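You operate a simulated robot arm through the tools that you are given. There is no shell and no other tool.

You run a simulated robot arm. Do the job below in one go: nothing can be reset, and whatever is moved stays where it is left.

Task
Fill the slim box with pineapple up to its line and put its lid back on.
Fine: lay the lid on the bench while you pour from the jug of pineapple; that jug goes back to its spot; the raisins stay as they are. Set down upright: clear jug with white handle.

The check looks at the end state, three seconds after you hand in, the way a careful person would. Anything else that was tipped, shoved, dropped, spilled or broken makes it a failure. Lids that push on must go on centred and level and be pressed home; caps that screw on are set level and turned clockwise until they are tight.

Robot
A 6-joint arm with a three-finger gripper, fixed in place. Base frame: the origin is at the foot of the arm, x ahead of it, y to its left, z up. Lengths are in m, angles in rad, forces in N, time in s.
Its first joint turns from -2.897 to 2.897 rad. Payload 4.89 kg.
Tool frame: the origin (TCP) lies between the finger pads and is the grasp point; the fingertips stand 0.03 m ahead of it; z points along the fingers, y is the line along which they close. The gripper opens to 0.164 m. The gripper's body begins 0.125 m behind the TCP.
Orientation is that of the tool frame in the base frame, as [roll, pitch, yaw] about the fixed x, y, z axes, in that order (R = Rz(yaw) Ry(pitch) Rx(roll)). With the fingers straight down and closing along the base's y, the tool's x points along the base's -x, its y along +y and its z along -z.

Tools
- The arm moves only by the tool move_arm. Its argument "plan" is a list of rows, each a list of 7 numbers: the shift along the base's x, y, z in units of 25 mm (1.0 is 25 mm), then the turn, a rotation vector about the base's x, y, z in units of 8 degrees (1.0 is 8 degrees), then the closure in counts, from 0 (fully open) to 255 (shut). In form: [[x, y, z, wx, wy, wz, jaw], ...]. A call has 1 to 20 rows; each row shifts and turns the commanded pose from where the row before left it. A call with a number of a shift or a turn outside -1 to 1 is refused whole. A row lasts 0.2 s, in which the tool goes at most 0.05 m and 0.15 rad; a call with a longer step from one row to the next is refused whole, and so is a gripper value outside its range. Where a pose cannot be reached the arm comes as near as it can. A force on the tool above 40 N (or 10 N above the force at the start of the call, whichever is more), or a blocked arm, ends the call early, and 0.2 s more pass. Each finger travels about 0.108 m/s and halts on what it meets, pressing with about 42 N; the grip force reading is that of the motor and also rises with nothing between the fingers. The clock runs only during rows and for 0.2 s after the last one: add rows that do not move to give the fingers time. The reply holds the time, the measured pose of the TCP, the force on the tool along the base axes, the opening and the grip force, in the units named above and with some noise, with the torque about the TCP (base axes, N m) and any sound that the robot's microphone picked up.
- Cameras (640 x 400 px; columns grow to the right, rows downward): "scene" is fixed at [0.2166, -0.6506, 1.6811]; the picture's right is [0.69, -0.73, 0.00], its down [-0.40, -0.38, -0.84] and it looks along [0.61, 0.57, -0.55] (base axes); focal length 323 px, centre (320, 200). "wrist" rides on the gripper at [0.076, -0.002, -0.152] in the tool frame; the picture's right is [0.02, 1.00, 0.00], its down [-0.88, 0.02, -0.47] and it looks along [-0.47, 0.01, 0.88] (tool axes); focal length 247 px, centre (320, 200). There is no depth. A picture from a camera that has moved, and an enlarged one, comes with that camera's place and axes in the base frame and with its lens.
- capture(camera): a new picture of that camera. It takes no simulated time.
- move_column(by): slides the trunk up (or, below 0, down) by that many m; the arm rides with it, the base frame stays. It gives what a move gives, with no picture.
- zoom(camera, box): a new picture of the part [left, top, right, bottom] of that camera's present view, enlarged. It takes no simulated time.
- sign_off(): hands the job in; it is judged then, once.

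Places have to be worked out from the pictures, the camera data and where the tool is seen. Open the gripper and draw the arm clear of the work before you hand the job in, unless the task says otherwise.

The tools are called after "Emit:" by a JSON object that holds its "name" and its "arguments". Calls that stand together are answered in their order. move_arm: Moves the arm, as the interface text tells. Its arguments: {"type":"object","properties":{"plan":{"type":"array"}},"required":["plan"]} The other tools are called the same way: move_column (by) slides the trunk up or down; capture (camera) takes a picture; zoom (camera, box) takes an enlarged picture of a part of a camera's view; sign_off () hands the job in.

At the start:

```text
time: 0.0
ee_pos: [0.5262, 0.3477, 1.271]
ee_rot: [-3.141, -0.002, 3.141]
ft_force: [-0.6, 0.1, 0.2]
moment: [-0.02, -0.02, 0.04]
width: 0.1641
gripper_force: 0.1
trunk travel left (down, up): [-0.175, 0.215]
```

scene: 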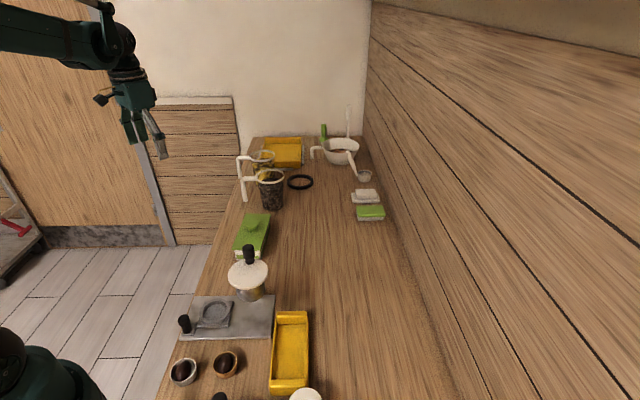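
wrist: 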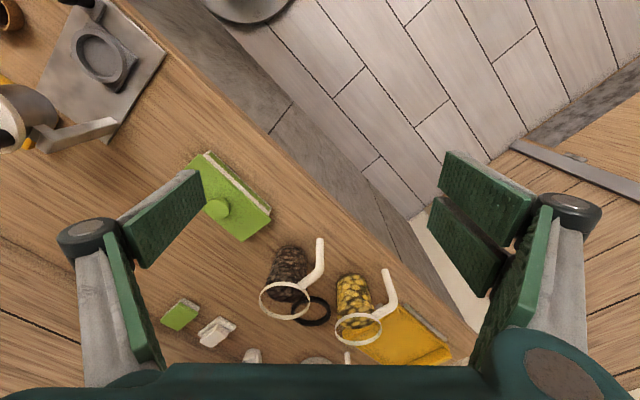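

I'll start by looking closer at the bench to identify the slim box, its lid, and the two jugs.

Emit:
{"name": "zoom", "arguments": {"camera": "scene", "box": [220, 120, 400, 232]}}

Emit:
{"name": "zoom", "arguments": {"camera": "scene", "box": [160, 200, 340, 312]}}

Emit:
{"name": "zoom", "arguments": {"camera": "wrist", "box": [140, 140, 460, 370]}}

```text
3.56 times, centred on (310, 176) of scene
camera zoom: at [0.2166, -0.6506, 1.6811], right [0.69, -0.73, 0.0], down [-0.4, -0.38, -0.84], along [0.61, 0.57, -0.55], focal length 1147 px, centre (356, 285)
```

zoom: 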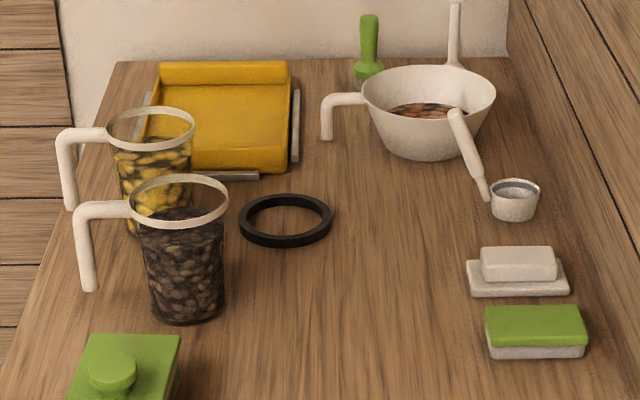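

```text
3.56 times, centred on (250, 256) of scene
camera zoom: at [0.2166, -0.6506, 1.6811], right [0.69, -0.73, 0.0], down [-0.4, -0.38, -0.84], along [0.61, 0.57, -0.55], focal length 1147 px, centre (569, 1)
```

zoom: 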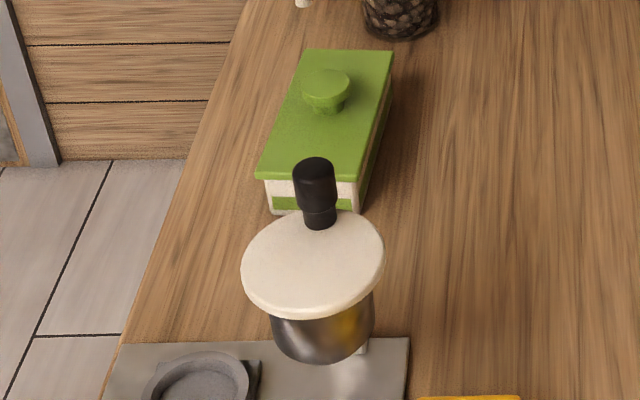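

```text
1.74 times, centred on (300, 255) of wrist
camera zoom: at [0.4508, 0.3453, 1.423], right [-0.02, 1.0, 0.0], down [0.88, 0.02, 0.47], along [0.47, 0.01, -0.88], focal length 430 px, centre (355, 104)
```

zoom: 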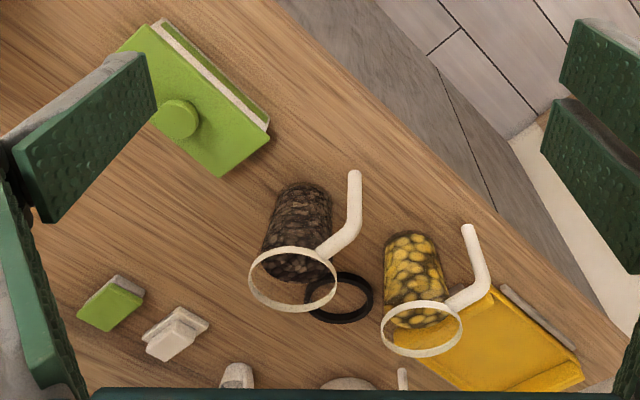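

The bench is about z≈0.89; the green-lidded box is near (0.71, 0.15) and the pineapple jug near (1.01, 0.45), handle toward the bench edge. I'll zoom tighter on these for details before moving.

Emit:
{"name": "zoom", "arguments": {"camera": "scene", "box": [230, 140, 300, 212]}}

Emit:
{"name": "zoom", "arguments": {"camera": "scene", "box": [220, 205, 290, 265]}}

Emit:
{"name": "zoom", "arguments": {"camera": "wrist", "box": [240, 220, 420, 360]}}

Emit:
{"name": "zoom", "arguments": {"camera": "wrist", "box": [160, 130, 300, 260]}}

```text
5.56 times, centred on (265, 176) of scene
camera zoom: at [0.2166, -0.6506, 1.6811], right [0.69, -0.73, 0.0], down [-0.4, -0.38, -0.84], along [0.61, 0.57, -0.55], focal length 1792 px, centre (626, 333)
```

zoom: 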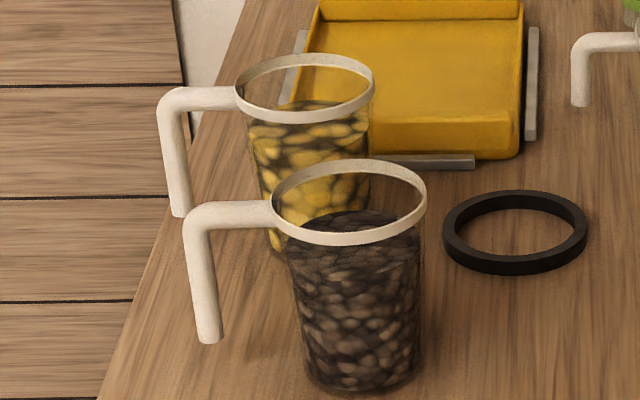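

```text
6.67 times, centred on (255, 235) of scene
camera zoom: at [0.2166, -0.6506, 1.6811], right [0.69, -0.73, 0.0], down [-0.4, -0.38, -0.84], along [0.61, 0.57, -0.55], focal length 2151 px, centre (753, -33)
```

zoom: 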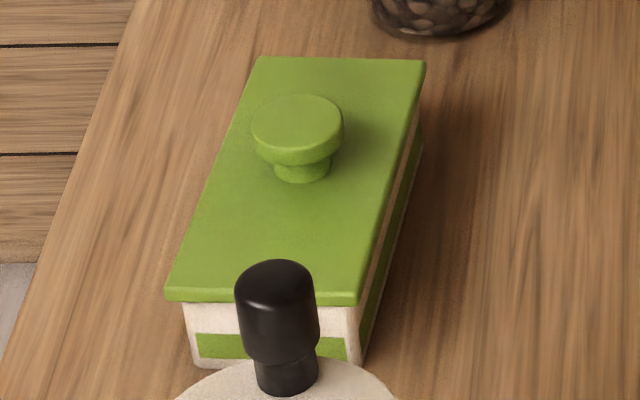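

```text
2.86 times, centred on (330, 290) of wrist
camera zoom: at [0.4508, 0.3453, 1.423], right [-0.02, 1.0, 0.0], down [0.88, 0.02, 0.47], along [0.47, 0.01, -0.88], focal length 706 px, centre (291, -57)
```

zoom: 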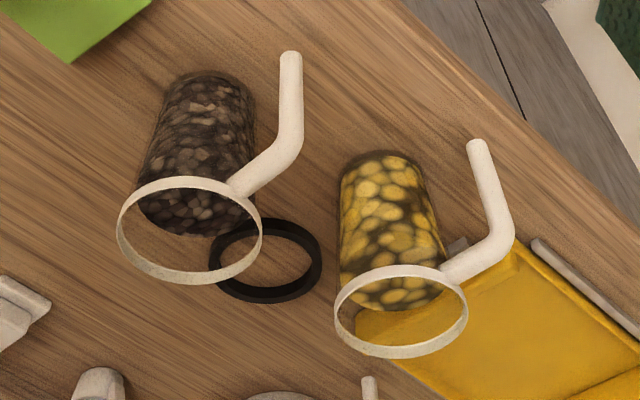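

```text
3.08 times, centred on (230, 195) of wrist
camera zoom: at [0.4508, 0.3453, 1.423], right [-0.02, 1.0, 0.0], down [0.88, 0.02, 0.47], along [0.47, 0.01, -0.88], focal length 760 px, centre (597, 215)
```

zoom: 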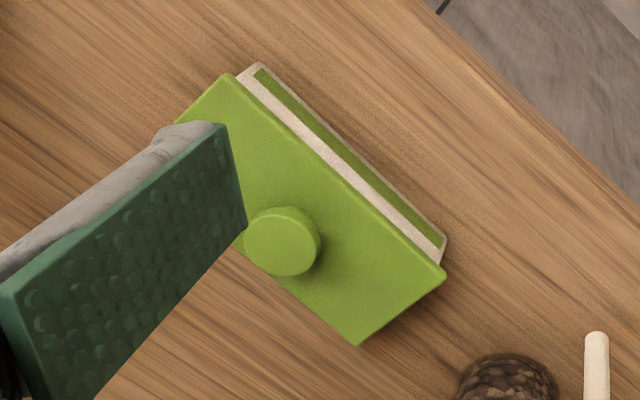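

The lid has a centred mushroom knob; the jugs are tapered with open L-shaped handles on the bench-edge side. I'll move over the box at a safe height to get a better measurement of the lid and knob.

Emit:
{"name": "move_arm", "arguments": {"plan": [[0.5, -1, -0.3, 0, 0, 0, 0], [0.5, -1, -0.3, 0, 0, 0, 0], [0.5, -1, -0.3, 0, 0, 0, 0], [0.5, -1, -0.3, 0, 0, 0, 0], [0.5, -1, -0.3, 0, 0, 0, 0], [0.5, -1, -0.3, 0, 0, 0, 0], [0.5, -1, -0.3, 0, 0, 0, 0], [0.5, -1, -0.3, 0, 0, 0, 0], [0, 0, 0, 0, 0, 0, 0], [0, 0, 0, 0, 0, 0, 0]]}}

Emit:
{"name": "capture", "arguments": {"camera": "wrist"}}

Emit:
{"name": "capture", "arguments": {"camera": "scene"}}

```text
time: 2.2
ee_pos: [0.6253, 0.1459, 1.2107]
ee_rot: [3.141, 0.0, 3.141]
ft_force: [0.3, -2.1, -0.2]
moment: [0.02, 0.03, 0.0]
width: 0.1639
gripper_force: 0.1
trunk travel left (down, up): [-0.175, 0.215]
```

```text
taken
camera wrist: at [0.5504, 0.1431, 1.3633], right [-0.02, 1.0, 0.0], down [0.88, 0.02, 0.47], along [0.47, 0.01, -0.88], focal length 247 px, centre (320, 200)
```

wrist: 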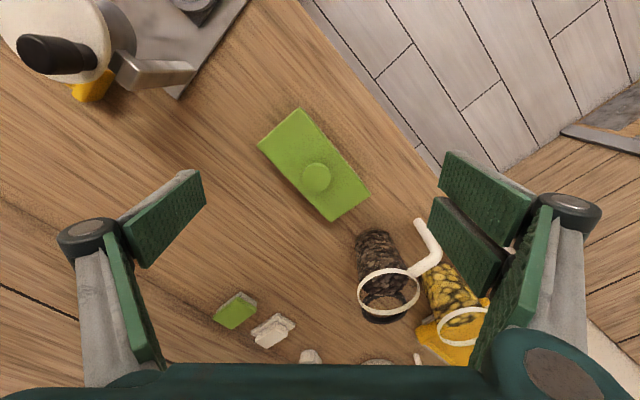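

```text
taken
```

scene: 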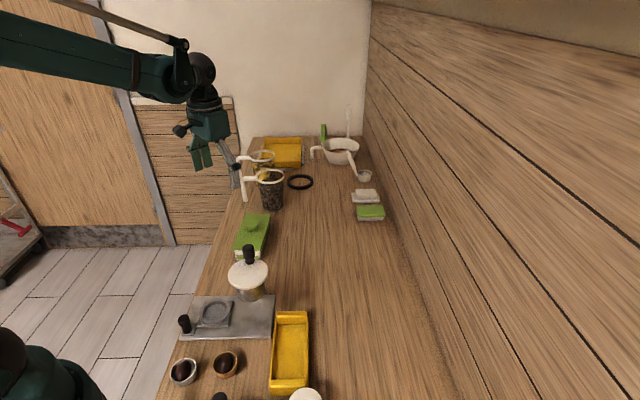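

The box is well in view now. I'll enlarge it to measure corners and the knob.

Emit:
{"name": "zoom", "arguments": {"camera": "wrist", "box": [240, 90, 400, 230]}}

Emit:
{"name": "zoom", "arguments": {"camera": "wrist", "box": [340, 200, 500, 360]}}

Emit:
{"name": "zoom", "arguments": {"camera": "wrist", "box": [0, 0, 240, 150]}}

```text
2.86 times, centred on (320, 160) of wrist
camera zoom: at [0.5504, 0.1431, 1.3633], right [-0.02, 1.0, 0.0], down [0.88, 0.02, 0.47], along [0.47, 0.01, -0.88], focal length 706 px, centre (320, 314)
```

zoom: 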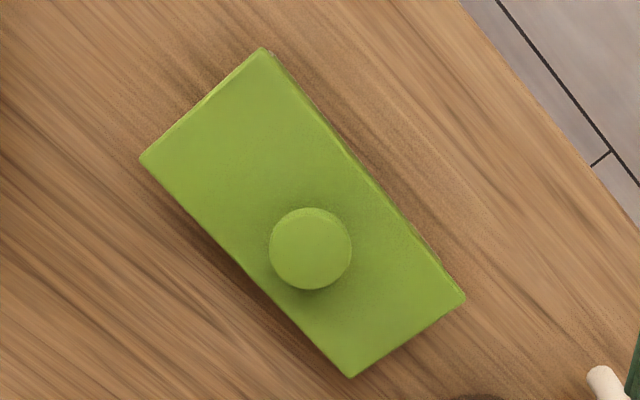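

```text
2.50 times, centred on (420, 280) of wrist
camera zoom: at [0.5504, 0.1431, 1.3633], right [-0.02, 1.0, 0.0], down [0.88, 0.02, 0.47], along [0.47, 0.01, -0.88], focal length 617 px, centre (70, 0)
```

zoom: 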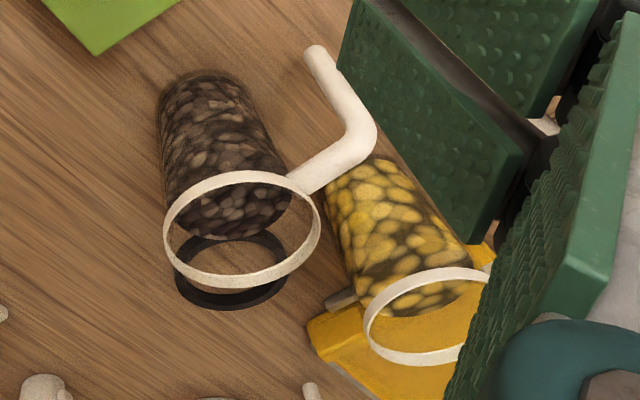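

```text
2.67 times, centred on (120, 75) of wrist
camera zoom: at [0.5504, 0.1431, 1.3633], right [-0.02, 1.0, 0.0], down [0.88, 0.02, 0.47], along [0.47, 0.01, -0.88], focal length 659 px, centre (853, 533)
```

zoom: 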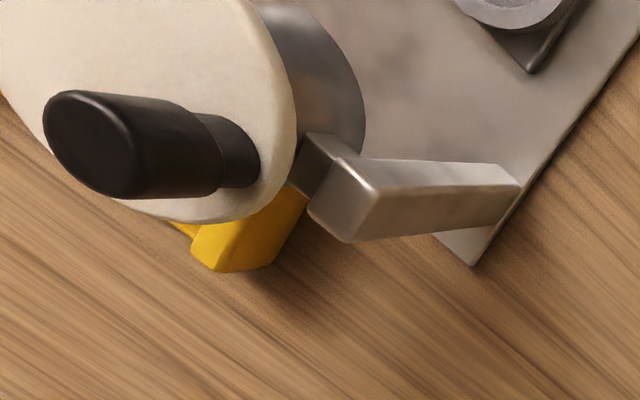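

Triangulating the two views: lid top z≈0.96, centre ≈(0.707, 0.141), long axis at ≈41°, knob about 46 mm wide with its top near z≈0.99. I'll hover the half-closed gripper above the knob.

Emit:
{"name": "move_arm", "arguments": {"plan": [[0.65, -0.04, -0.8, 0, 0, 0, 100], [0.65, -0.04, -0.8, 0, 0, 0, 100], [0.65, -0.04, -0.8, 0, 0, 0, 100], [0.65, -0.04, -0.8, 0, 0, 0, 100], [0.65, -0.04, -0.8, 0, 0, 0, 100], [0, 0, -0.8, 0, 0, 0, 100], [0, 0, -0.8, 0, 0, 0, 100], [0, 0, 0, 0, 0, 0, 100], [0, 0, 0, 0, 0, 0, 100]]}}

Emit:
{"name": "capture", "arguments": {"camera": "wrist"}}

Emit:
{"name": "zoom", "arguments": {"camera": "scene", "box": [200, 160, 320, 260]}}

```text
time: 4.2
ee_pos: [0.7067, 0.1428, 1.0707]
ee_rot: [-3.141, 0.0, 3.141]
ft_force: [0.7, 0.2, -0.1]
moment: [-0.01, -0.02, 0.0]
width: 0.0998
gripper_force: 0.0
trunk travel left (down, up): [-0.175, 0.215]
```

```text
taken
camera wrist: at [0.6315, 0.1405, 1.2234], right [-0.02, 1.0, 0.0], down [0.88, 0.02, 0.47], along [0.47, 0.01, -0.88], focal length 247 px, centre (320, 200)
```

wrist: 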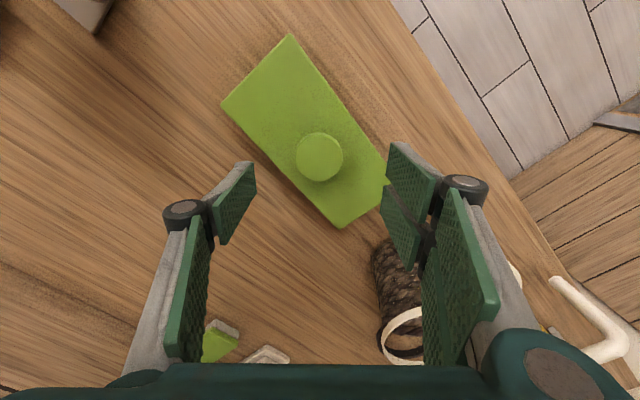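

```text
4.00 times, centred on (260, 210) of scene
camera zoom: at [0.2166, -0.6506, 1.6811], right [0.69, -0.73, 0.0], down [-0.4, -0.38, -0.84], along [0.61, 0.57, -0.55], focal length 1291 px, centre (560, 160)
```

zoom: 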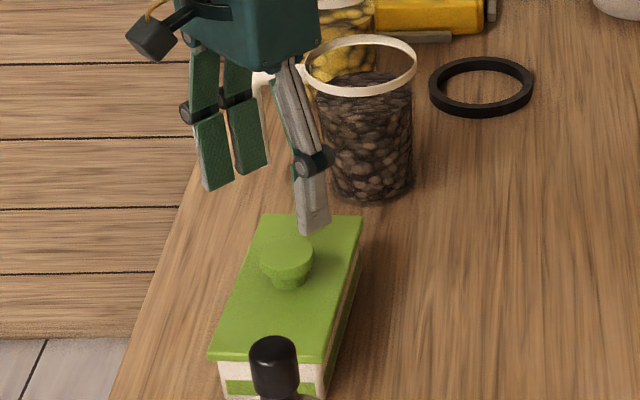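

The knob is centred under the tool (computed (0.7068, 0.1422)). I'll descend so the fingertips stop just above the lid plate.

Emit:
{"name": "move_arm", "arguments": {"plan": [[0, 0, -0.7, 0, 0, 0, 100], [0, 0, -0.7, 0, 0, 0, 100], [0, 0, -0.7, 0, 0, 0, 100], [0, 0, -0.6, 0, 0, 0, 100], [0, 0, 0, 0, 0, 0, 100], [0, 0, 0, 0, 0, 0, 100]]}}

Emit:
{"name": "capture", "arguments": {"camera": "wrist"}}

Emit:
{"name": "zoom", "arguments": {"camera": "scene", "box": [220, 190, 290, 250]}}

```text
time: 5.6
ee_pos: [0.7067, 0.1425, 1.0024]
ee_rot: [-3.141, -0.001, 3.141]
ft_force: [0.1, -0.1, -0.3]
moment: [-0.02, 0.03, -0.01]
width: 0.0997
gripper_force: 0.0
trunk travel left (down, up): [-0.175, 0.215]
```

```text
taken
camera wrist: at [0.6318, 0.1398, 1.1549], right [-0.02, 1.0, 0.0], down [0.88, 0.02, 0.47], along [0.47, 0.01, -0.88], focal length 247 px, centre (320, 200)
```

wrist: 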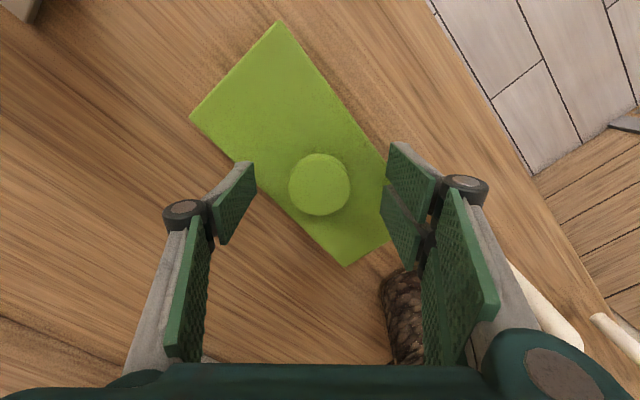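

```text
6.67 times, centred on (255, 220) of scene
camera zoom: at [0.2166, -0.6506, 1.6811], right [0.69, -0.73, 0.0], down [-0.4, -0.38, -0.84], along [0.61, 0.57, -0.55], focal length 2151 px, centre (753, 67)
```

zoom: 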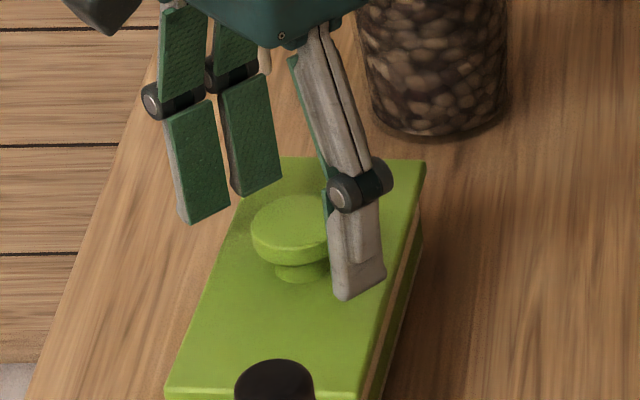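

The fingertips are ~1 cm above the lid plate and straddle the knob. I'll lower a few mm more and close on the knob.

Emit:
{"name": "move_arm", "arguments": {"plan": [[0, 0, -0.24, 0, 0, 0, 100], [0, 0, 0, 0, 0, 0, 100], [0, 0, 0, 0, 0, 0, 160], [0, 0, 0, 0, 0, 0, 200], [0, 0, 0, 0, 0, 0, 230], [0, 0, 0, 0, 0, 0, 230], [0, 0, 0, 0, 0, 0, 230]]}}

Emit:
{"name": "zoom", "arguments": {"camera": "scene", "box": [220, 190, 290, 250]}}

```text
time: 7.2
ee_pos: [0.7073, 0.1425, 0.9975]
ee_rot: [-3.14, -0.001, -3.139]
ft_force: [-0.3, -0.4, 1.9]
moment: [-0.01, -0.02, 0.12]
width: 0.045
gripper_force: 42.1
trunk travel left (down, up): [-0.175, 0.215]
```

```text
6.67 times, centred on (255, 220) of scene
camera zoom: at [0.2166, -0.6506, 1.6811], right [0.69, -0.73, 0.0], down [-0.4, -0.38, -0.84], along [0.61, 0.57, -0.55], focal length 2151 px, centre (753, 67)
```

zoom: 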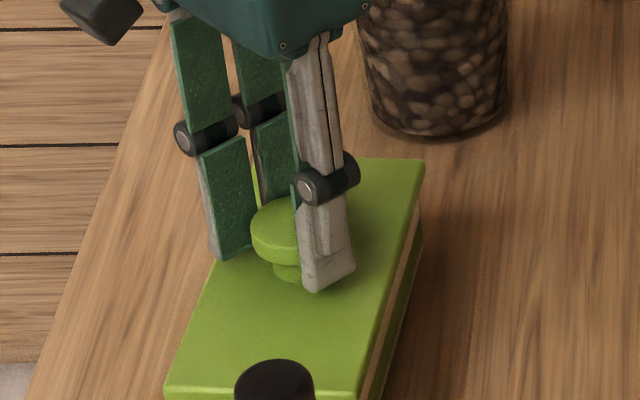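

Gripped at 45 mm width with 42 N. Now a slow lift, watching the force and that the box stays down.

Emit:
{"name": "move_arm", "arguments": {"plan": [[0, 0, 0.2, 0, 0, 0, 230], [0, 0, 0.2, 0, 0, 0, 230], [0, 0, 0.2, 0, 0, 0, 230], [0, 0, 0.2, 0, 0, 0, 230], [0, 0, 0.2, 0, 0, 0, 230], [0, 0, 0, 0, 0, 0, 230]]}}

Emit:
{"name": "zoom", "arguments": {"camera": "scene", "box": [215, 190, 295, 270]}}

```text
time: 8.6
ee_pos: [0.7077, 0.1434, 1.0233]
ee_rot: [-3.14, -0.001, 3.14]
ft_force: [0.2, 0.5, -0.7]
moment: [0.01, -0.01, -0.02]
width: 0.0449
gripper_force: 42.4
trunk travel left (down, up): [-0.175, 0.215]
```

```text
5.00 times, centred on (255, 230) of scene
camera zoom: at [0.2166, -0.6506, 1.6811], right [0.69, -0.73, 0.0], down [-0.4, -0.38, -0.84], along [0.61, 0.57, -0.55], focal length 1613 px, centre (645, 50)
```

zoom: 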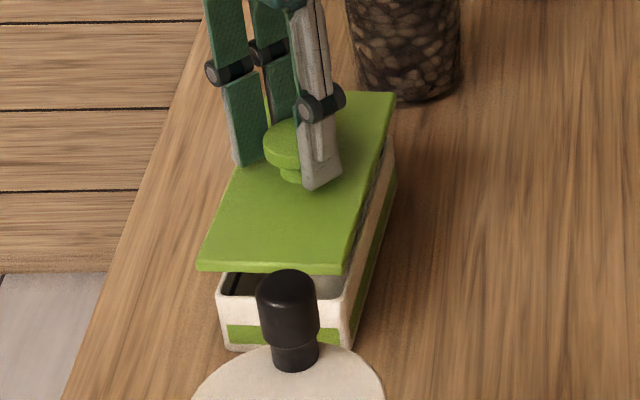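

The lid came free and the box stayed put. I'll lift higher and carry the lid (no rotation) toward the clear bench area near (0.85, 0.0).

Emit:
{"name": "move_arm", "arguments": {"plan": [[0, 0, 0.8, 0, 0, 0, 230], [0, 0, 0.8, 0, 0, 0, 230], [0, 0, 0.8, 0, 0, 0, 230], [0, 0, 0.4, 0, 0, 0, 230], [0, 0, 0, 0, 0, 0, 230]]}}

Emit:
{"name": "zoom", "arguments": {"camera": "scene", "box": [200, 160, 320, 270]}}

Emit:
{"name": "capture", "arguments": {"camera": "wrist"}}

```text
time: 9.8
ee_pos: [0.7059, 0.1429, 1.0917]
ee_rot: [3.141, 0.0, -3.141]
ft_force: [0.4, 0.3, -0.8]
moment: [0.0, -0.04, 0.01]
width: 0.0448
gripper_force: 41.7
trunk travel left (down, up): [-0.175, 0.215]
```

```text
3.64 times, centred on (260, 215) of scene
camera zoom: at [0.2166, -0.6506, 1.6811], right [0.69, -0.73, 0.0], down [-0.4, -0.38, -0.84], along [0.61, 0.57, -0.55], focal length 1173 px, centre (538, 146)
```

zoom: 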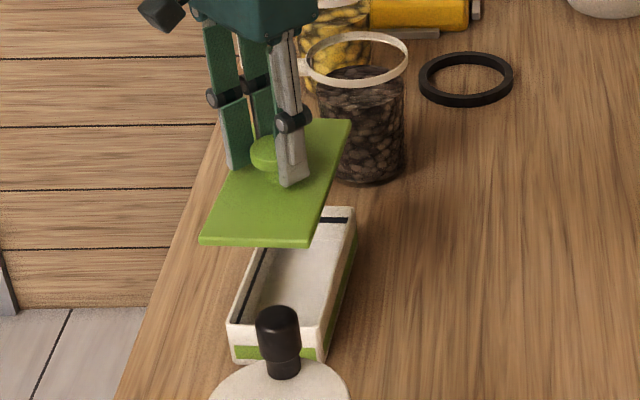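

```text
taken
camera wrist: at [0.631, 0.14, 1.2449], right [-0.02, 1.0, 0.0], down [0.88, 0.02, 0.47], along [0.47, 0.01, -0.88], focal length 247 px, centre (320, 200)
```

wrist: 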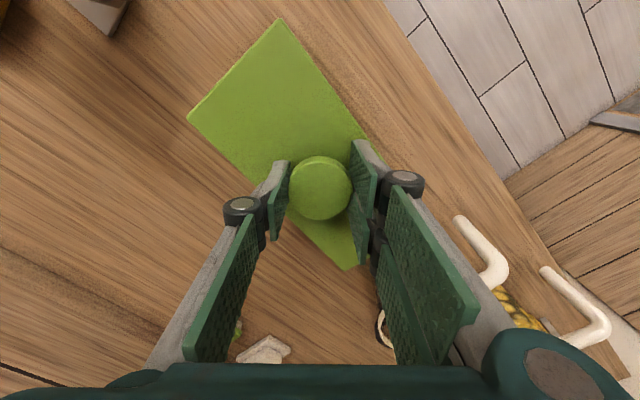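

A dark line is visible inside the box near its top. I'll carry the lid sideways at this height to around (0.86, -0.01).

Emit:
{"name": "move_arm", "arguments": {"plan": [[0.8, -0.8, 0, 0, 0, 0, 230], [0.8, -0.8, 0, 0, 0, 0, 230], [0.8, -0.8, 0, 0, 0, 0, 230], [0.8, -0.8, 0, 0, 0, 0, 230], [0.8, -0.8, 0, 0, 0, 0, 230], [0.8, -0.8, 0, 0, 0, 0, 230], [0.8, -0.8, 0, 0, 0, 0, 230], [0.6, -0.5, 0, 0, 0, 0, 230], [0, 0, 0, 0, 0, 0, 230], [0, 0, 0, 0, 0, 0, 230]]}}

Emit:
{"name": "capture", "arguments": {"camera": "wrist"}}

Emit:
{"name": "capture", "arguments": {"camera": "scene"}}

```text
time: 12.0
ee_pos: [0.8614, -0.0102, 1.0931]
ee_rot: [-3.141, 0.001, -3.141]
ft_force: [0.3, -0.7, -1.6]
moment: [0.02, 0.02, 0.03]
width: 0.0449
gripper_force: 42.1
trunk travel left (down, up): [-0.175, 0.215]
```

```text
taken
camera wrist: at [0.7861, -0.0126, 1.245], right [-0.02, 1.0, 0.0], down [0.88, 0.02, 0.47], along [0.47, 0.01, -0.88], focal length 247 px, centre (320, 200)
```

wrist: 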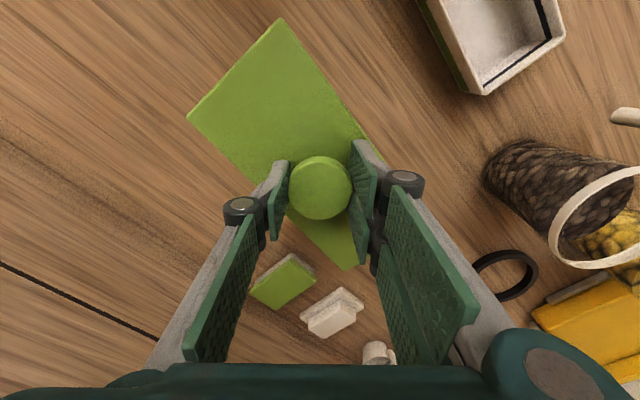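

```text
taken
```

scene: 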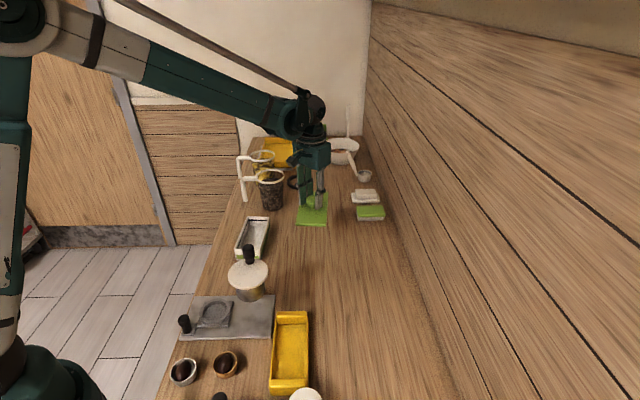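

The spot is clear. I'll lower the lid to a couple of cm above the bench.

Emit:
{"name": "move_arm", "arguments": {"plan": [[0, 0, -0.8, 0, 0, 0, 230], [0, 0, -0.8, 0, 0, 0, 230], [0, 0, -0.8, 0, 0, 0, 230], [0, 0, -0.8, 0, 0, 0, 230], [0, 0, -0.8, 0, 0, 0, 230], [0, 0, -0.8, 0, 0, 0, 230], [0, 0, -0.4, 0, 0, 0, 230], [0, 0, 0, 0, 0, 0, 230]]}}

Emit:
{"name": "zoom", "arguments": {"camera": "scene", "box": [270, 180, 360, 250]}}

```text
time: 13.8
ee_pos: [0.8619, -0.0093, 0.9617]
ee_rot: [3.141, -0.001, -3.141]
ft_force: [-0.4, -0.3, 0.3]
moment: [0.0, -0.01, 0.03]
width: 0.0447
gripper_force: 42.3
trunk travel left (down, up): [-0.175, 0.215]
```

```text
5.71 times, centred on (315, 215) of scene
camera zoom: at [0.2166, -0.6506, 1.6811], right [0.69, -0.73, 0.0], down [-0.4, -0.38, -0.84], along [0.61, 0.57, -0.55], focal length 1844 px, centre (349, 114)
```

zoom: 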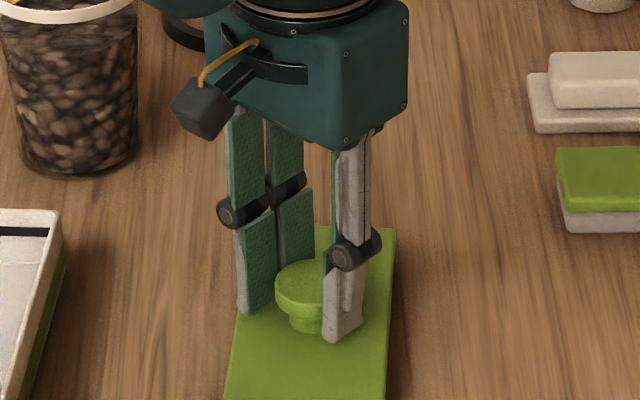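

Still no contact. I'll lower in 2.5–3 mm steps and watch the vertical force.

Emit:
{"name": "move_arm", "arguments": {"plan": [[0, 0, -0.12, 0, 0, 0, 230], [0, 0, -0.12, 0, 0, 0, 230], [0, 0, -0.12, 0, 0, 0, 230], [0, 0, -0.12, 0, 0, 0, 230], [0, 0, 0, 0, 0, 0, 230]]}}

Emit:
{"name": "zoom", "arguments": {"camera": "scene", "box": [270, 180, 360, 250]}}

```text
time: 14.8
ee_pos: [0.8634, -0.0106, 0.9547]
ee_rot: [-3.142, 0.002, -3.141]
ft_force: [-3.2, 1.8, 28.1]
moment: [0.09, 0.13, 0.15]
width: 0.045
gripper_force: 41.7
trunk travel left (down, up): [-0.175, 0.215]
stopped in row 4: the force on the tool passed its limit at 45 N (the readings are from after the stop); the commanded pose is now the measured one
```

```text
5.71 times, centred on (315, 215) of scene
camera zoom: at [0.2166, -0.6506, 1.6811], right [0.69, -0.73, 0.0], down [-0.4, -0.38, -0.84], along [0.61, 0.57, -0.55], focal length 1844 px, centre (349, 114)
```

zoom: 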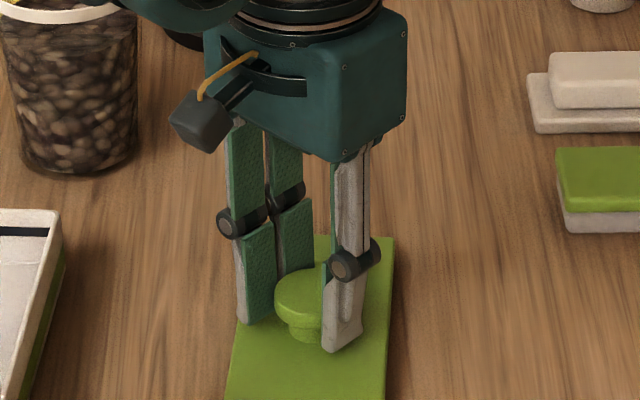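

The lid is on the bench (contact at TCP z≈0.955). I'll open the fingers and rise straight up.

Emit:
{"name": "move_arm", "arguments": {"plan": [[0, 0, 0.06, 0, 0, 0, 225], [0, 0, 0, 0, 0, 0, 180], [0, 0, 0, 0, 0, 0, 130], [0, 0, 0, 0, 0, 0, 100], [0, 0, 0, 0, 0, 0, 100], [0, 0, 0.5, 0, 0, 0, 100], [0, 0, 0.8, 0, 0, 0, 100], [0, 0, 1, 0, 0, 0, 100], [0, 0, 1, 0, 0, 0, 100], [0, 0, 1, 0, 0, 0, 100], [0, 0, 1, 0, 0, 0, 100], [0, 0, 0, 0, 0, 0, 100]]}}

Emit:
{"name": "capture", "arguments": {"camera": "wrist"}}

Emit:
{"name": "capture", "arguments": {"camera": "scene"}}

```text
time: 17.4
ee_pos: [0.8639, -0.0108, 1.0884]
ee_rot: [-3.141, 0.002, 3.141]
ft_force: [-0.8, -0.1, -0.1]
moment: [0.0, -0.04, 0.0]
width: 0.0996
gripper_force: 0.1
trunk travel left (down, up): [-0.175, 0.215]
```

```text
taken
camera wrist: at [0.7887, -0.0135, 1.2407], right [-0.02, 1.0, 0.0], down [0.88, 0.02, 0.47], along [0.47, 0.01, -0.88], focal length 247 px, centre (320, 200)
```

wrist: 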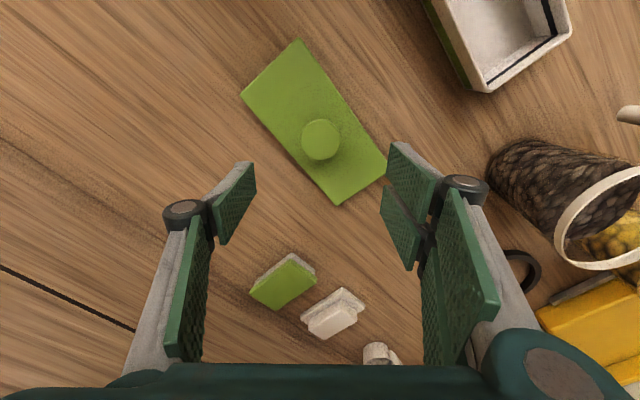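

```text
taken
```

scene: 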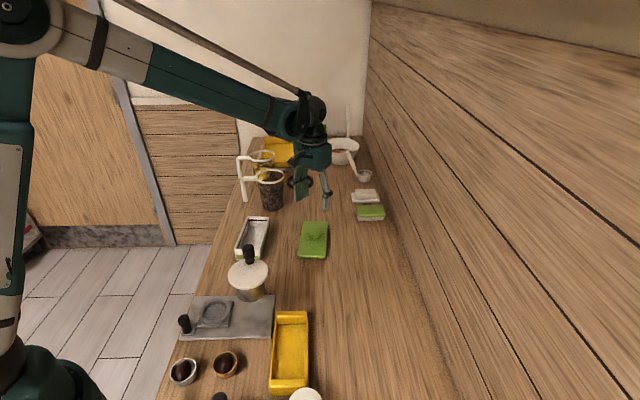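

The lid lies flat on the bench at about (0.863, -0.011). I'll move back over the box to look inside at the fill line and measure the jugs again from a different viewpoint.

Emit:
{"name": "move_arm", "arguments": {"plan": [[-0.5, 0.2, 1, 0, 0, 0, 60], [-1, 0.5, 1, 0, 0, 0, 0], [-1, 0.7, 1, 0, 0, 0, 0], [-1, 0.7, 1, 0, 0, 0, 0], [-1, 0.8, 0.4, 0, 0, 0, 0], [-1, 0.8, 0, 0, 0, 0, 0], [-1, 0.8, 0, 0, 0, 0, 0], [-1, 0.8, 0, 0, 0, 0, 0], [-1, 0.8, 0, 0, 0, 0, 0], [0, 0, 0, 0, 0, 0, 0], [0, 0, 0, 0, 0, 0, 0]]}}

Emit:
{"name": "capture", "arguments": {"camera": "wrist"}}

Emit:
{"name": "zoom", "arguments": {"camera": "wrist", "box": [250, 80, 390, 220]}}

Emit:
{"name": "zoom", "arguments": {"camera": "scene", "box": [215, 200, 295, 270]}}

```text
time: 19.8
ee_pos: [0.6511, 0.1405, 1.1958]
ee_rot: [3.141, 0.003, -3.14]
ft_force: [-1.1, 0.7, 0.1]
moment: [-0.02, -0.08, 0.01]
width: 0.1641
gripper_force: 0.0
trunk travel left (down, up): [-0.175, 0.215]
```

```text
taken
camera wrist: at [0.5756, 0.139, 1.3485], right [-0.02, 1.0, 0.0], down [0.88, 0.02, 0.47], along [0.47, 0.01, -0.88], focal length 247 px, centre (320, 200)
```

wrist: 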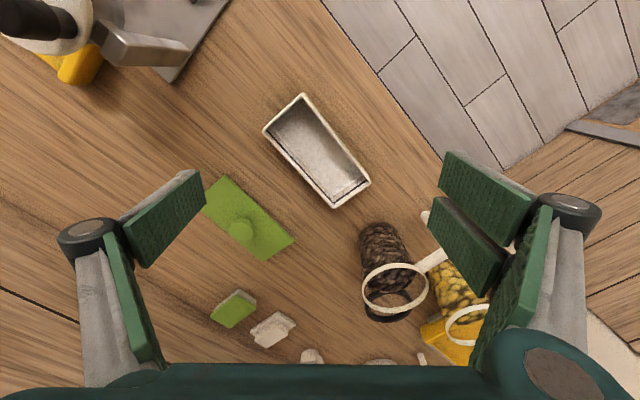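

```text
2.86 times, centred on (320, 150) of wrist
camera zoom: at [0.5756, 0.139, 1.3485], right [-0.02, 1.0, 0.0], down [0.88, 0.02, 0.47], along [0.47, 0.01, -0.88], focal length 706 px, centre (320, 343)
```

zoom: 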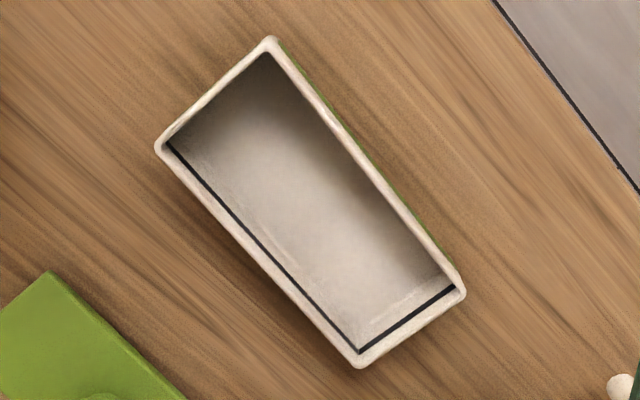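

```text
5.71 times, centred on (255, 235) of scene
camera zoom: at [0.2166, -0.6506, 1.6811], right [0.69, -0.73, 0.0], down [-0.4, -0.38, -0.84], along [0.61, 0.57, -0.55], focal length 1844 px, centre (691, 0)
```

zoom: 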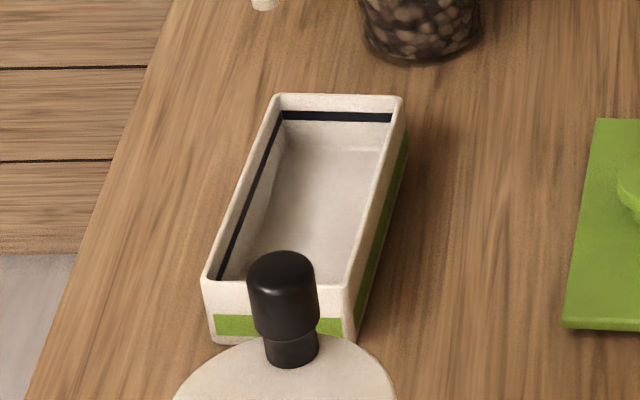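

The box rim is at z≈0.947, centre ≈(0.708, 0.142), with its line ~1.2 cm below the rim. For the jug I want a grasp around its body with the camera side up, so I'll turn the wrist here in free space to see whether the joint range allows it.

Emit:
{"name": "move_arm", "arguments": {"plan": [[0, 0, 0.3, 0, 0, -1, 0], [0, 0, 0.3, 0, 0, -1, 0], [0, 0, 0.3, 0, 0, -1, 0], [0, 0, 0.3, 0, 0, -1, 0], [0, 0, 0, 0, 0, -1, 0], [0, 0, 0, 0, 0, -1, 0], [0, 0, 0, 0, 0, -1, 0], [0, 0, 0, 0, 0, -1, 0], [0, 0, 0, 0, 0, -1, 0], [0, 0, 0, 0, 0, -1, 0], [0, 0, 0, 0, 0, -1, 0], [0, 0, 0, 0, 0, -1, 0], [0, 0, 0, 0, 0, -1, 0], [0, 0, 0, 0, 0, -1, 0], [0, 0, 0, 0, 0, -1, 0], [0, 0, 0, 0, 0, 0, 0], [0, 0, 0, 0, 0, 0, 0]]}}

Emit:
{"name": "capture", "arguments": {"camera": "wrist"}}

Emit:
{"name": "capture", "arguments": {"camera": "scene"}}

```text
time: 23.4
ee_pos: [0.6497, 0.1427, 1.2263]
ee_rot: [-3.141, 0.001, 1.046]
ft_force: [-0.7, -0.6, 0.0]
moment: [-0.01, 0.0, 0.0]
width: 0.164
gripper_force: 0.0
trunk travel left (down, up): [-0.175, 0.215]
```

```text
taken
camera wrist: at [0.6886, 0.2085, 1.3789], right [0.88, -0.48, 0.0], down [-0.42, -0.77, 0.47], along [-0.23, -0.42, -0.88], focal length 247 px, centre (320, 200)
```

wrist: 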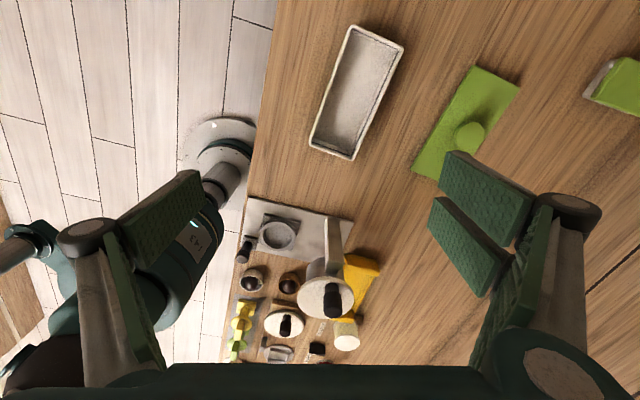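

```text
taken
```

scene: 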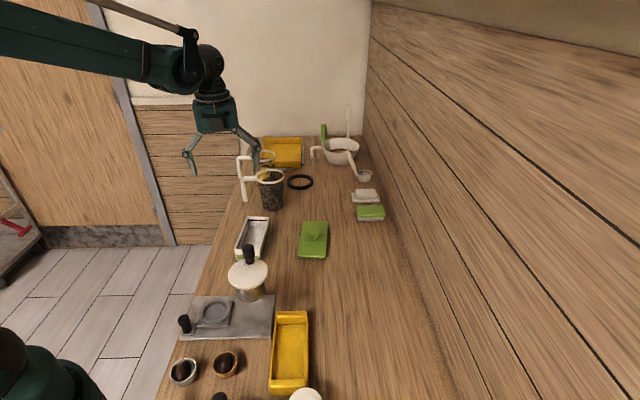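

The wrist turned −120° without trouble. Next I'll test in free air that the arm can reach the pouring attitude (tool tilted ~56° past vertical, facing az −44°) near the box.

Emit:
{"name": "move_arm", "arguments": {"plan": [[0, 0.2, 0, 0, 0, -1, 0], [0, 0.2, 0, 0, 0, -1, 0], [0, 0.2, 0, 0, 0, -1, 0], [0, 0.2, 0, 0, 0, -1, 0], [0, 0.2, 0, 0, 0, -1, 0], [0, 0.2, 0, 0, 0, -1, 0], [0, 0.2, 0, 0, 0, -1, 0], [0, 0.2, 0, 0, 0, -1, 0], [0, 0.2, 0, 0, 0, -1, 0], [0, 0.2, 0, 0, 0, -1, 0], [0, 0.2, 0, 0, 0, -1, 0], [0, 0.2, 0, 0, 0, -1, 0], [0, 0.2, 0, 0, 0, -1, 0], [0, 0, 0, 0.695, 0.719, 0, 0], [0, 0, 0, 0.695, 0.719, 0, 0], [0, 0, 0, 0.695, 0.719, 0, 0], [0, 0, 0, 0.695, 0.719, 0, 0], [0, 0, 0, 0.695, 0.719, 0, 0], [0, 0, 0, 0.695, 0.719, 0, 0], [0, 0, 0, 0.695, 0.719, 0, 0]]}}

Emit:
{"name": "capture", "arguments": {"camera": "scene"}}

Emit:
{"name": "capture", "arguments": {"camera": "wrist"}}

```text
time: 27.6
ee_pos: [0.6548, 0.1764, 1.2282]
ee_rot: [-2.448, 0.251, 0.439]
ft_force: [0.0, -0.1, -0.5]
moment: [-0.02, 0.03, 0.05]
width: 0.1638
gripper_force: 0.0
out of reach, approached as far as the arm can: row 5, 6, 7, 8, 9, 10, 11, 12, 13, 18, 19, 20
trunk travel left (down, up): [-0.175, 0.215]
```

```text
taken
```

scene: 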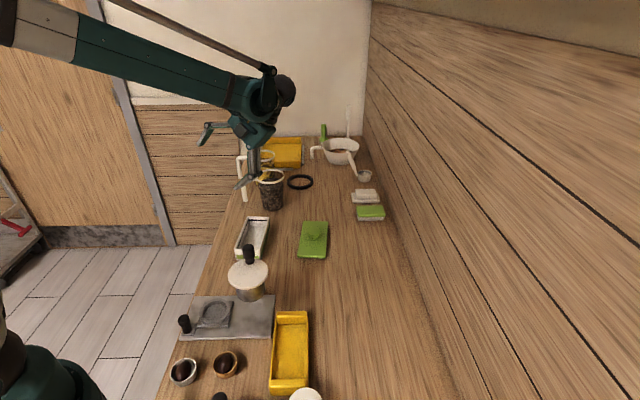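

```text
taken
camera wrist: at [0.7897, 0.1322, 1.3235], right [0.2, -0.76, -0.62], down [-0.56, -0.61, 0.56], along [-0.8, 0.24, -0.54], focal length 247 px, centre (320, 200)
```

wrist: 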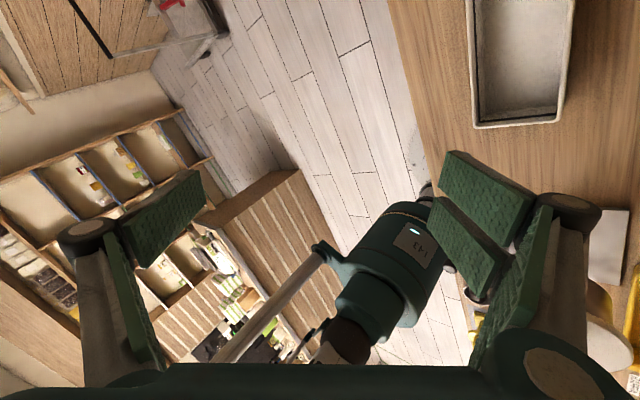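

The yaw beyond ~28° hit a joint limit (last joint), so facing −44° with the camera up isn't available. I'll undo the tilt and see where the commanded pose stands.

Emit:
{"name": "move_arm", "arguments": {"plan": [[0, 0, 0, -0.695, -0.719, 0, 0], [0, 0, 0, -0.695, -0.719, 0, 0], [0, 0, 0, -0.695, -0.719, 0, 0], [0, 0, 0, -0.695, -0.719, 0, 0], [0, 0, 0, -0.695, -0.719, 0, 0], [0, 0, 0, -0.695, -0.719, 0, 0], [0, 0, 0, -0.695, -0.719, 0, 0], [0, 0, 0, 0, 0, 0, 0]]}}

```text
time: 29.4
ee_pos: [0.6705, 0.1174, 1.2275]
ee_rot: [2.948, -0.144, 0.416]
ft_force: [-1.0, -0.4, 0.3]
moment: [-0.08, -0.08, 0.0]
width: 0.1639
gripper_force: 0.0
out of reach, approached as far as the arm can: row 5, 6, 7
trunk travel left (down, up): [-0.175, 0.215]
```

The commanded pose gets clamped to what is reachable. I'll yaw back to about 60° where the last joint is free, then pitch toward the planned jug-grasp attitude.

Emit:
{"name": "move_arm", "arguments": {"plan": [[0, 0, 0, 0, 0, 0.9, 0], [0, 0, 0, 0, 0, 0.9, 0], [0, 0, 0, 0, 0, 0.9, 0], [0, 0, 0, 0, 0, 0.9, 0], [0, 0, 0, 0, 0, 0.9, 0], [0, 0, 0, 0, 0.86, 0, 0], [0, 0, 0, 0, 0.86, 0, 0], [0, 0, 0, 0, 0, 0, 0]]}}

Emit:
{"name": "capture", "arguments": {"camera": "scene"}}

```text
time: 31.1
ee_pos: [0.6718, 0.1177, 1.2275]
ee_rot: [3.139, -0.019, 0.999]
ft_force: [0.4, -0.1, 0.3]
moment: [-0.04, 0.15, 0.0]
width: 0.1642
gripper_force: 0.0
trunk travel left (down, up): [-0.175, 0.215]
```

```text
taken
```

scene: 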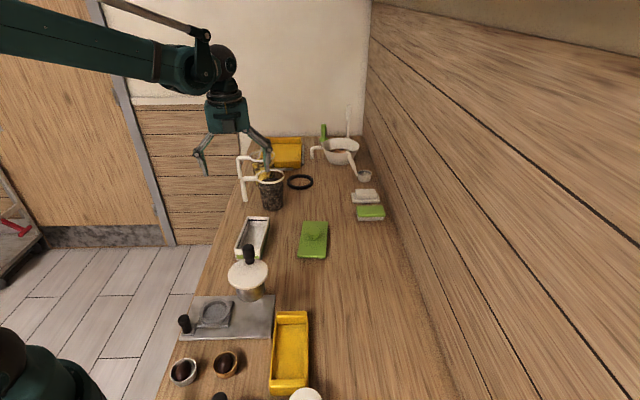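

Tool is vertical again with yaw 57°. I'll now test the forward pouring tilt in the vertical plane at azimuth ≈45° (along the box's long axis).

Emit:
{"name": "move_arm", "arguments": {"plan": [[0, 0, 0, 0, 0, -0.8, 0], [0, 0, 0, 0, 0, -0.7, 0], [0, 0, 0, -0.707, 0.707, 0, 0], [0, 0, 0, -0.707, 0.707, 0, 0], [0, 0, 0, -0.707, 0.707, 0, 0], [0, 0, 0, -0.707, 0.707, 0, 0], [0, 0, 0, -0.707, 0.707, 0, 0], [0, 0, 0, -0.707, 0.707, 0, 0], [0, 0, 0, -0.707, 0.707, 0, 0], [0, 0, 0, -0.707, 0.707, 0, 0], [0, 0, 0, 0, 0, 0, 0]]}}

Emit:
{"name": "capture", "arguments": {"camera": "scene"}}

Emit:
{"name": "capture", "arguments": {"camera": "wrist"}}

```text
time: 33.5
ee_pos: [0.6702, 0.1136, 1.2282]
ee_rot: [3.127, 0.516, 0.79]
ft_force: [-0.4, 0.1, 0.0]
moment: [0.02, 0.02, 0.01]
width: 0.1639
gripper_force: 0.1
out of reach, approached as far as the arm can: row 6, 7, 8, 9, 10
trunk travel left (down, up): [-0.175, 0.215]
```

```text
taken
```

scene: 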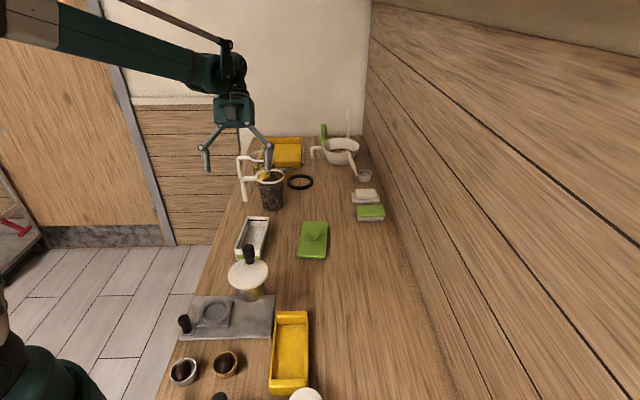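

```text
taken
camera wrist: at [0.7698, 0.2153, 1.3224], right [0.73, -0.69, 0.0], down [-0.37, -0.39, 0.85], along [-0.58, -0.62, -0.53], focal length 247 px, centre (320, 200)
```

wrist: 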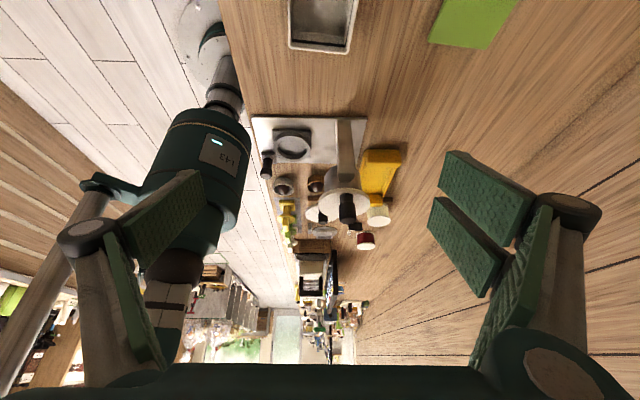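

The wrist-pitch joint only allows ~25–30° past vertical at this forearm slope; raising the trunk will steepen the forearm and give more range. I'll raise the trunk by 0.2 m and then go to the jug-grasp attitude.

Emit:
{"name": "move_column", "arguments": {"by": 0.2}}

Emit:
{"name": "move_arm", "arguments": {"plan": [[0, 0, -0.5, 0.683, -0.683, 0, 0], [0, 0, -0.5, 0.683, -0.683, 0, 0], [0, 0, -0.5, 0.683, -0.683, 0, 0], [0, 0, -0.5, 0.683, -0.683, 0, 0], [0, 0, -0.5, 0.683, -0.683, 0, 0], [0, 0, -0.5, 0.683, -0.683, 0, 0], [0, 0, 0, 0.683, -0.683, 0, 0], [0, 0, 0, 0.683, -0.683, 0, 0], [0, 0, 0, 0.683, -0.683, 0, 0], [0, 0, 0, 0, 0, 0.94, 0], [0, 0, 0, 0, 0, 0.94, 0], [0, 0, 0, 0, 0, 0, 0]]}}

Emit:
{"name": "capture", "arguments": {"camera": "scene"}}

Emit:
{"name": "capture", "arguments": {"camera": "wrist"}}

```text
time: 35.7
ee_pos: [0.6714, 0.1137, 1.4275]
ee_rot: [3.125, 0.515, 0.788]
ft_force: [0.0, -0.1, -0.2]
moment: [-0.02, 0.01, 0.03]
width: 0.164
gripper_force: 0.0
trunk travel left (down, up): [-0.375, 0.015]
```

```text
time: 38.3
ee_pos: [0.672, 0.1131, 1.3523]
ee_rot: [3.122, -0.697, 1.054]
ft_force: [1.3, -0.5, -0.3]
moment: [0.08, 0.11, 0.11]
width: 0.164
gripper_force: 0.1
trunk travel left (down, up): [-0.375, 0.015]
```

```text
taken
```

scene: 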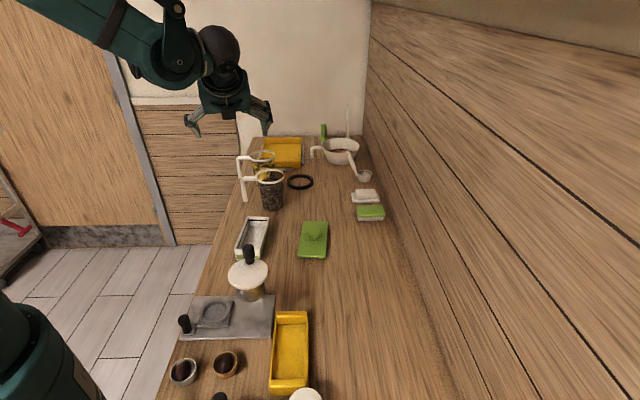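

```text
taken
camera wrist: at [0.6502, 0.0803, 1.518], right [0.87, -0.49, 0.03], down [-0.48, -0.86, -0.2], along [0.12, 0.16, -0.98], focal length 247 px, centre (320, 200)
```

wrist: 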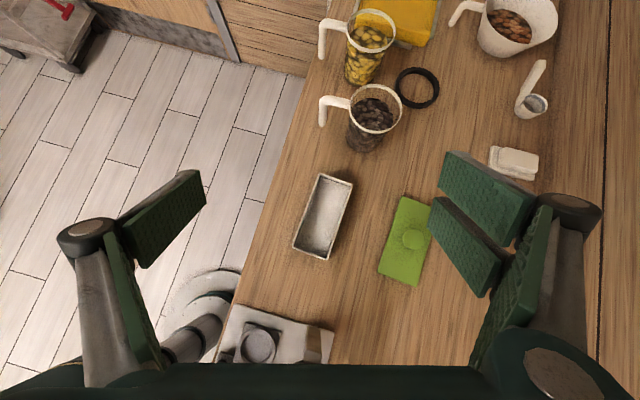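

The pose is good (p≈50°, yaw 60°) and the view is clear. I'll zoom on the two jugs to measure their positions and handles.

Emit:
{"name": "zoom", "arguments": {"camera": "wrist", "box": [300, 0, 460, 160]}}

Emit:
{"name": "zoom", "arguments": {"camera": "scene", "box": [230, 140, 310, 215]}}

```text
2.50 times, centred on (380, 80) of wrist
camera zoom: at [0.6502, 0.0803, 1.518], right [0.87, -0.49, 0.03], down [-0.48, -0.86, -0.2], along [0.12, 0.16, -0.98], focal length 617 px, centre (170, 500)
```

zoom: 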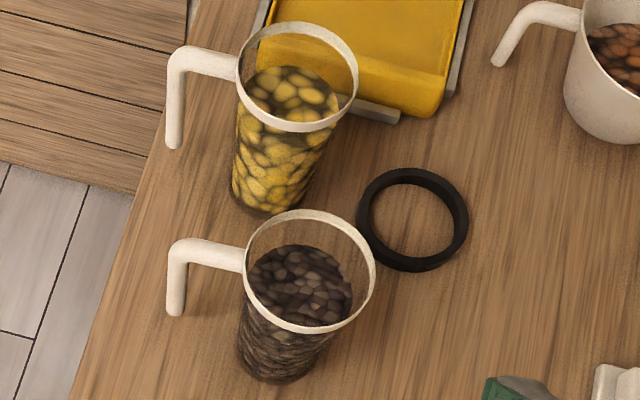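

```text
5.33 times, centred on (270, 178) of scene
camera zoom: at [0.2166, -0.6506, 1.6811], right [0.69, -0.73, 0.0], down [-0.4, -0.38, -0.84], along [0.61, 0.57, -0.55], focal length 1721 px, centre (587, 320)
```

zoom: 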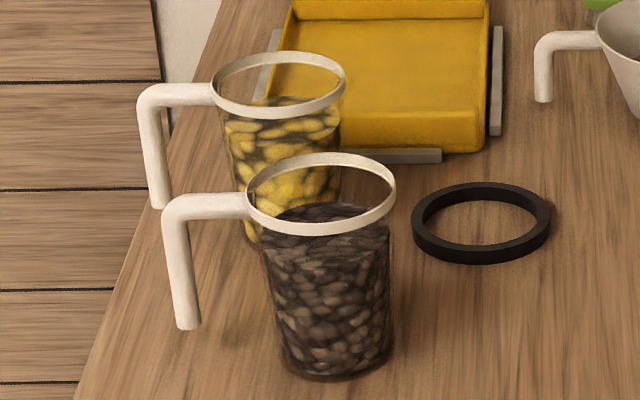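

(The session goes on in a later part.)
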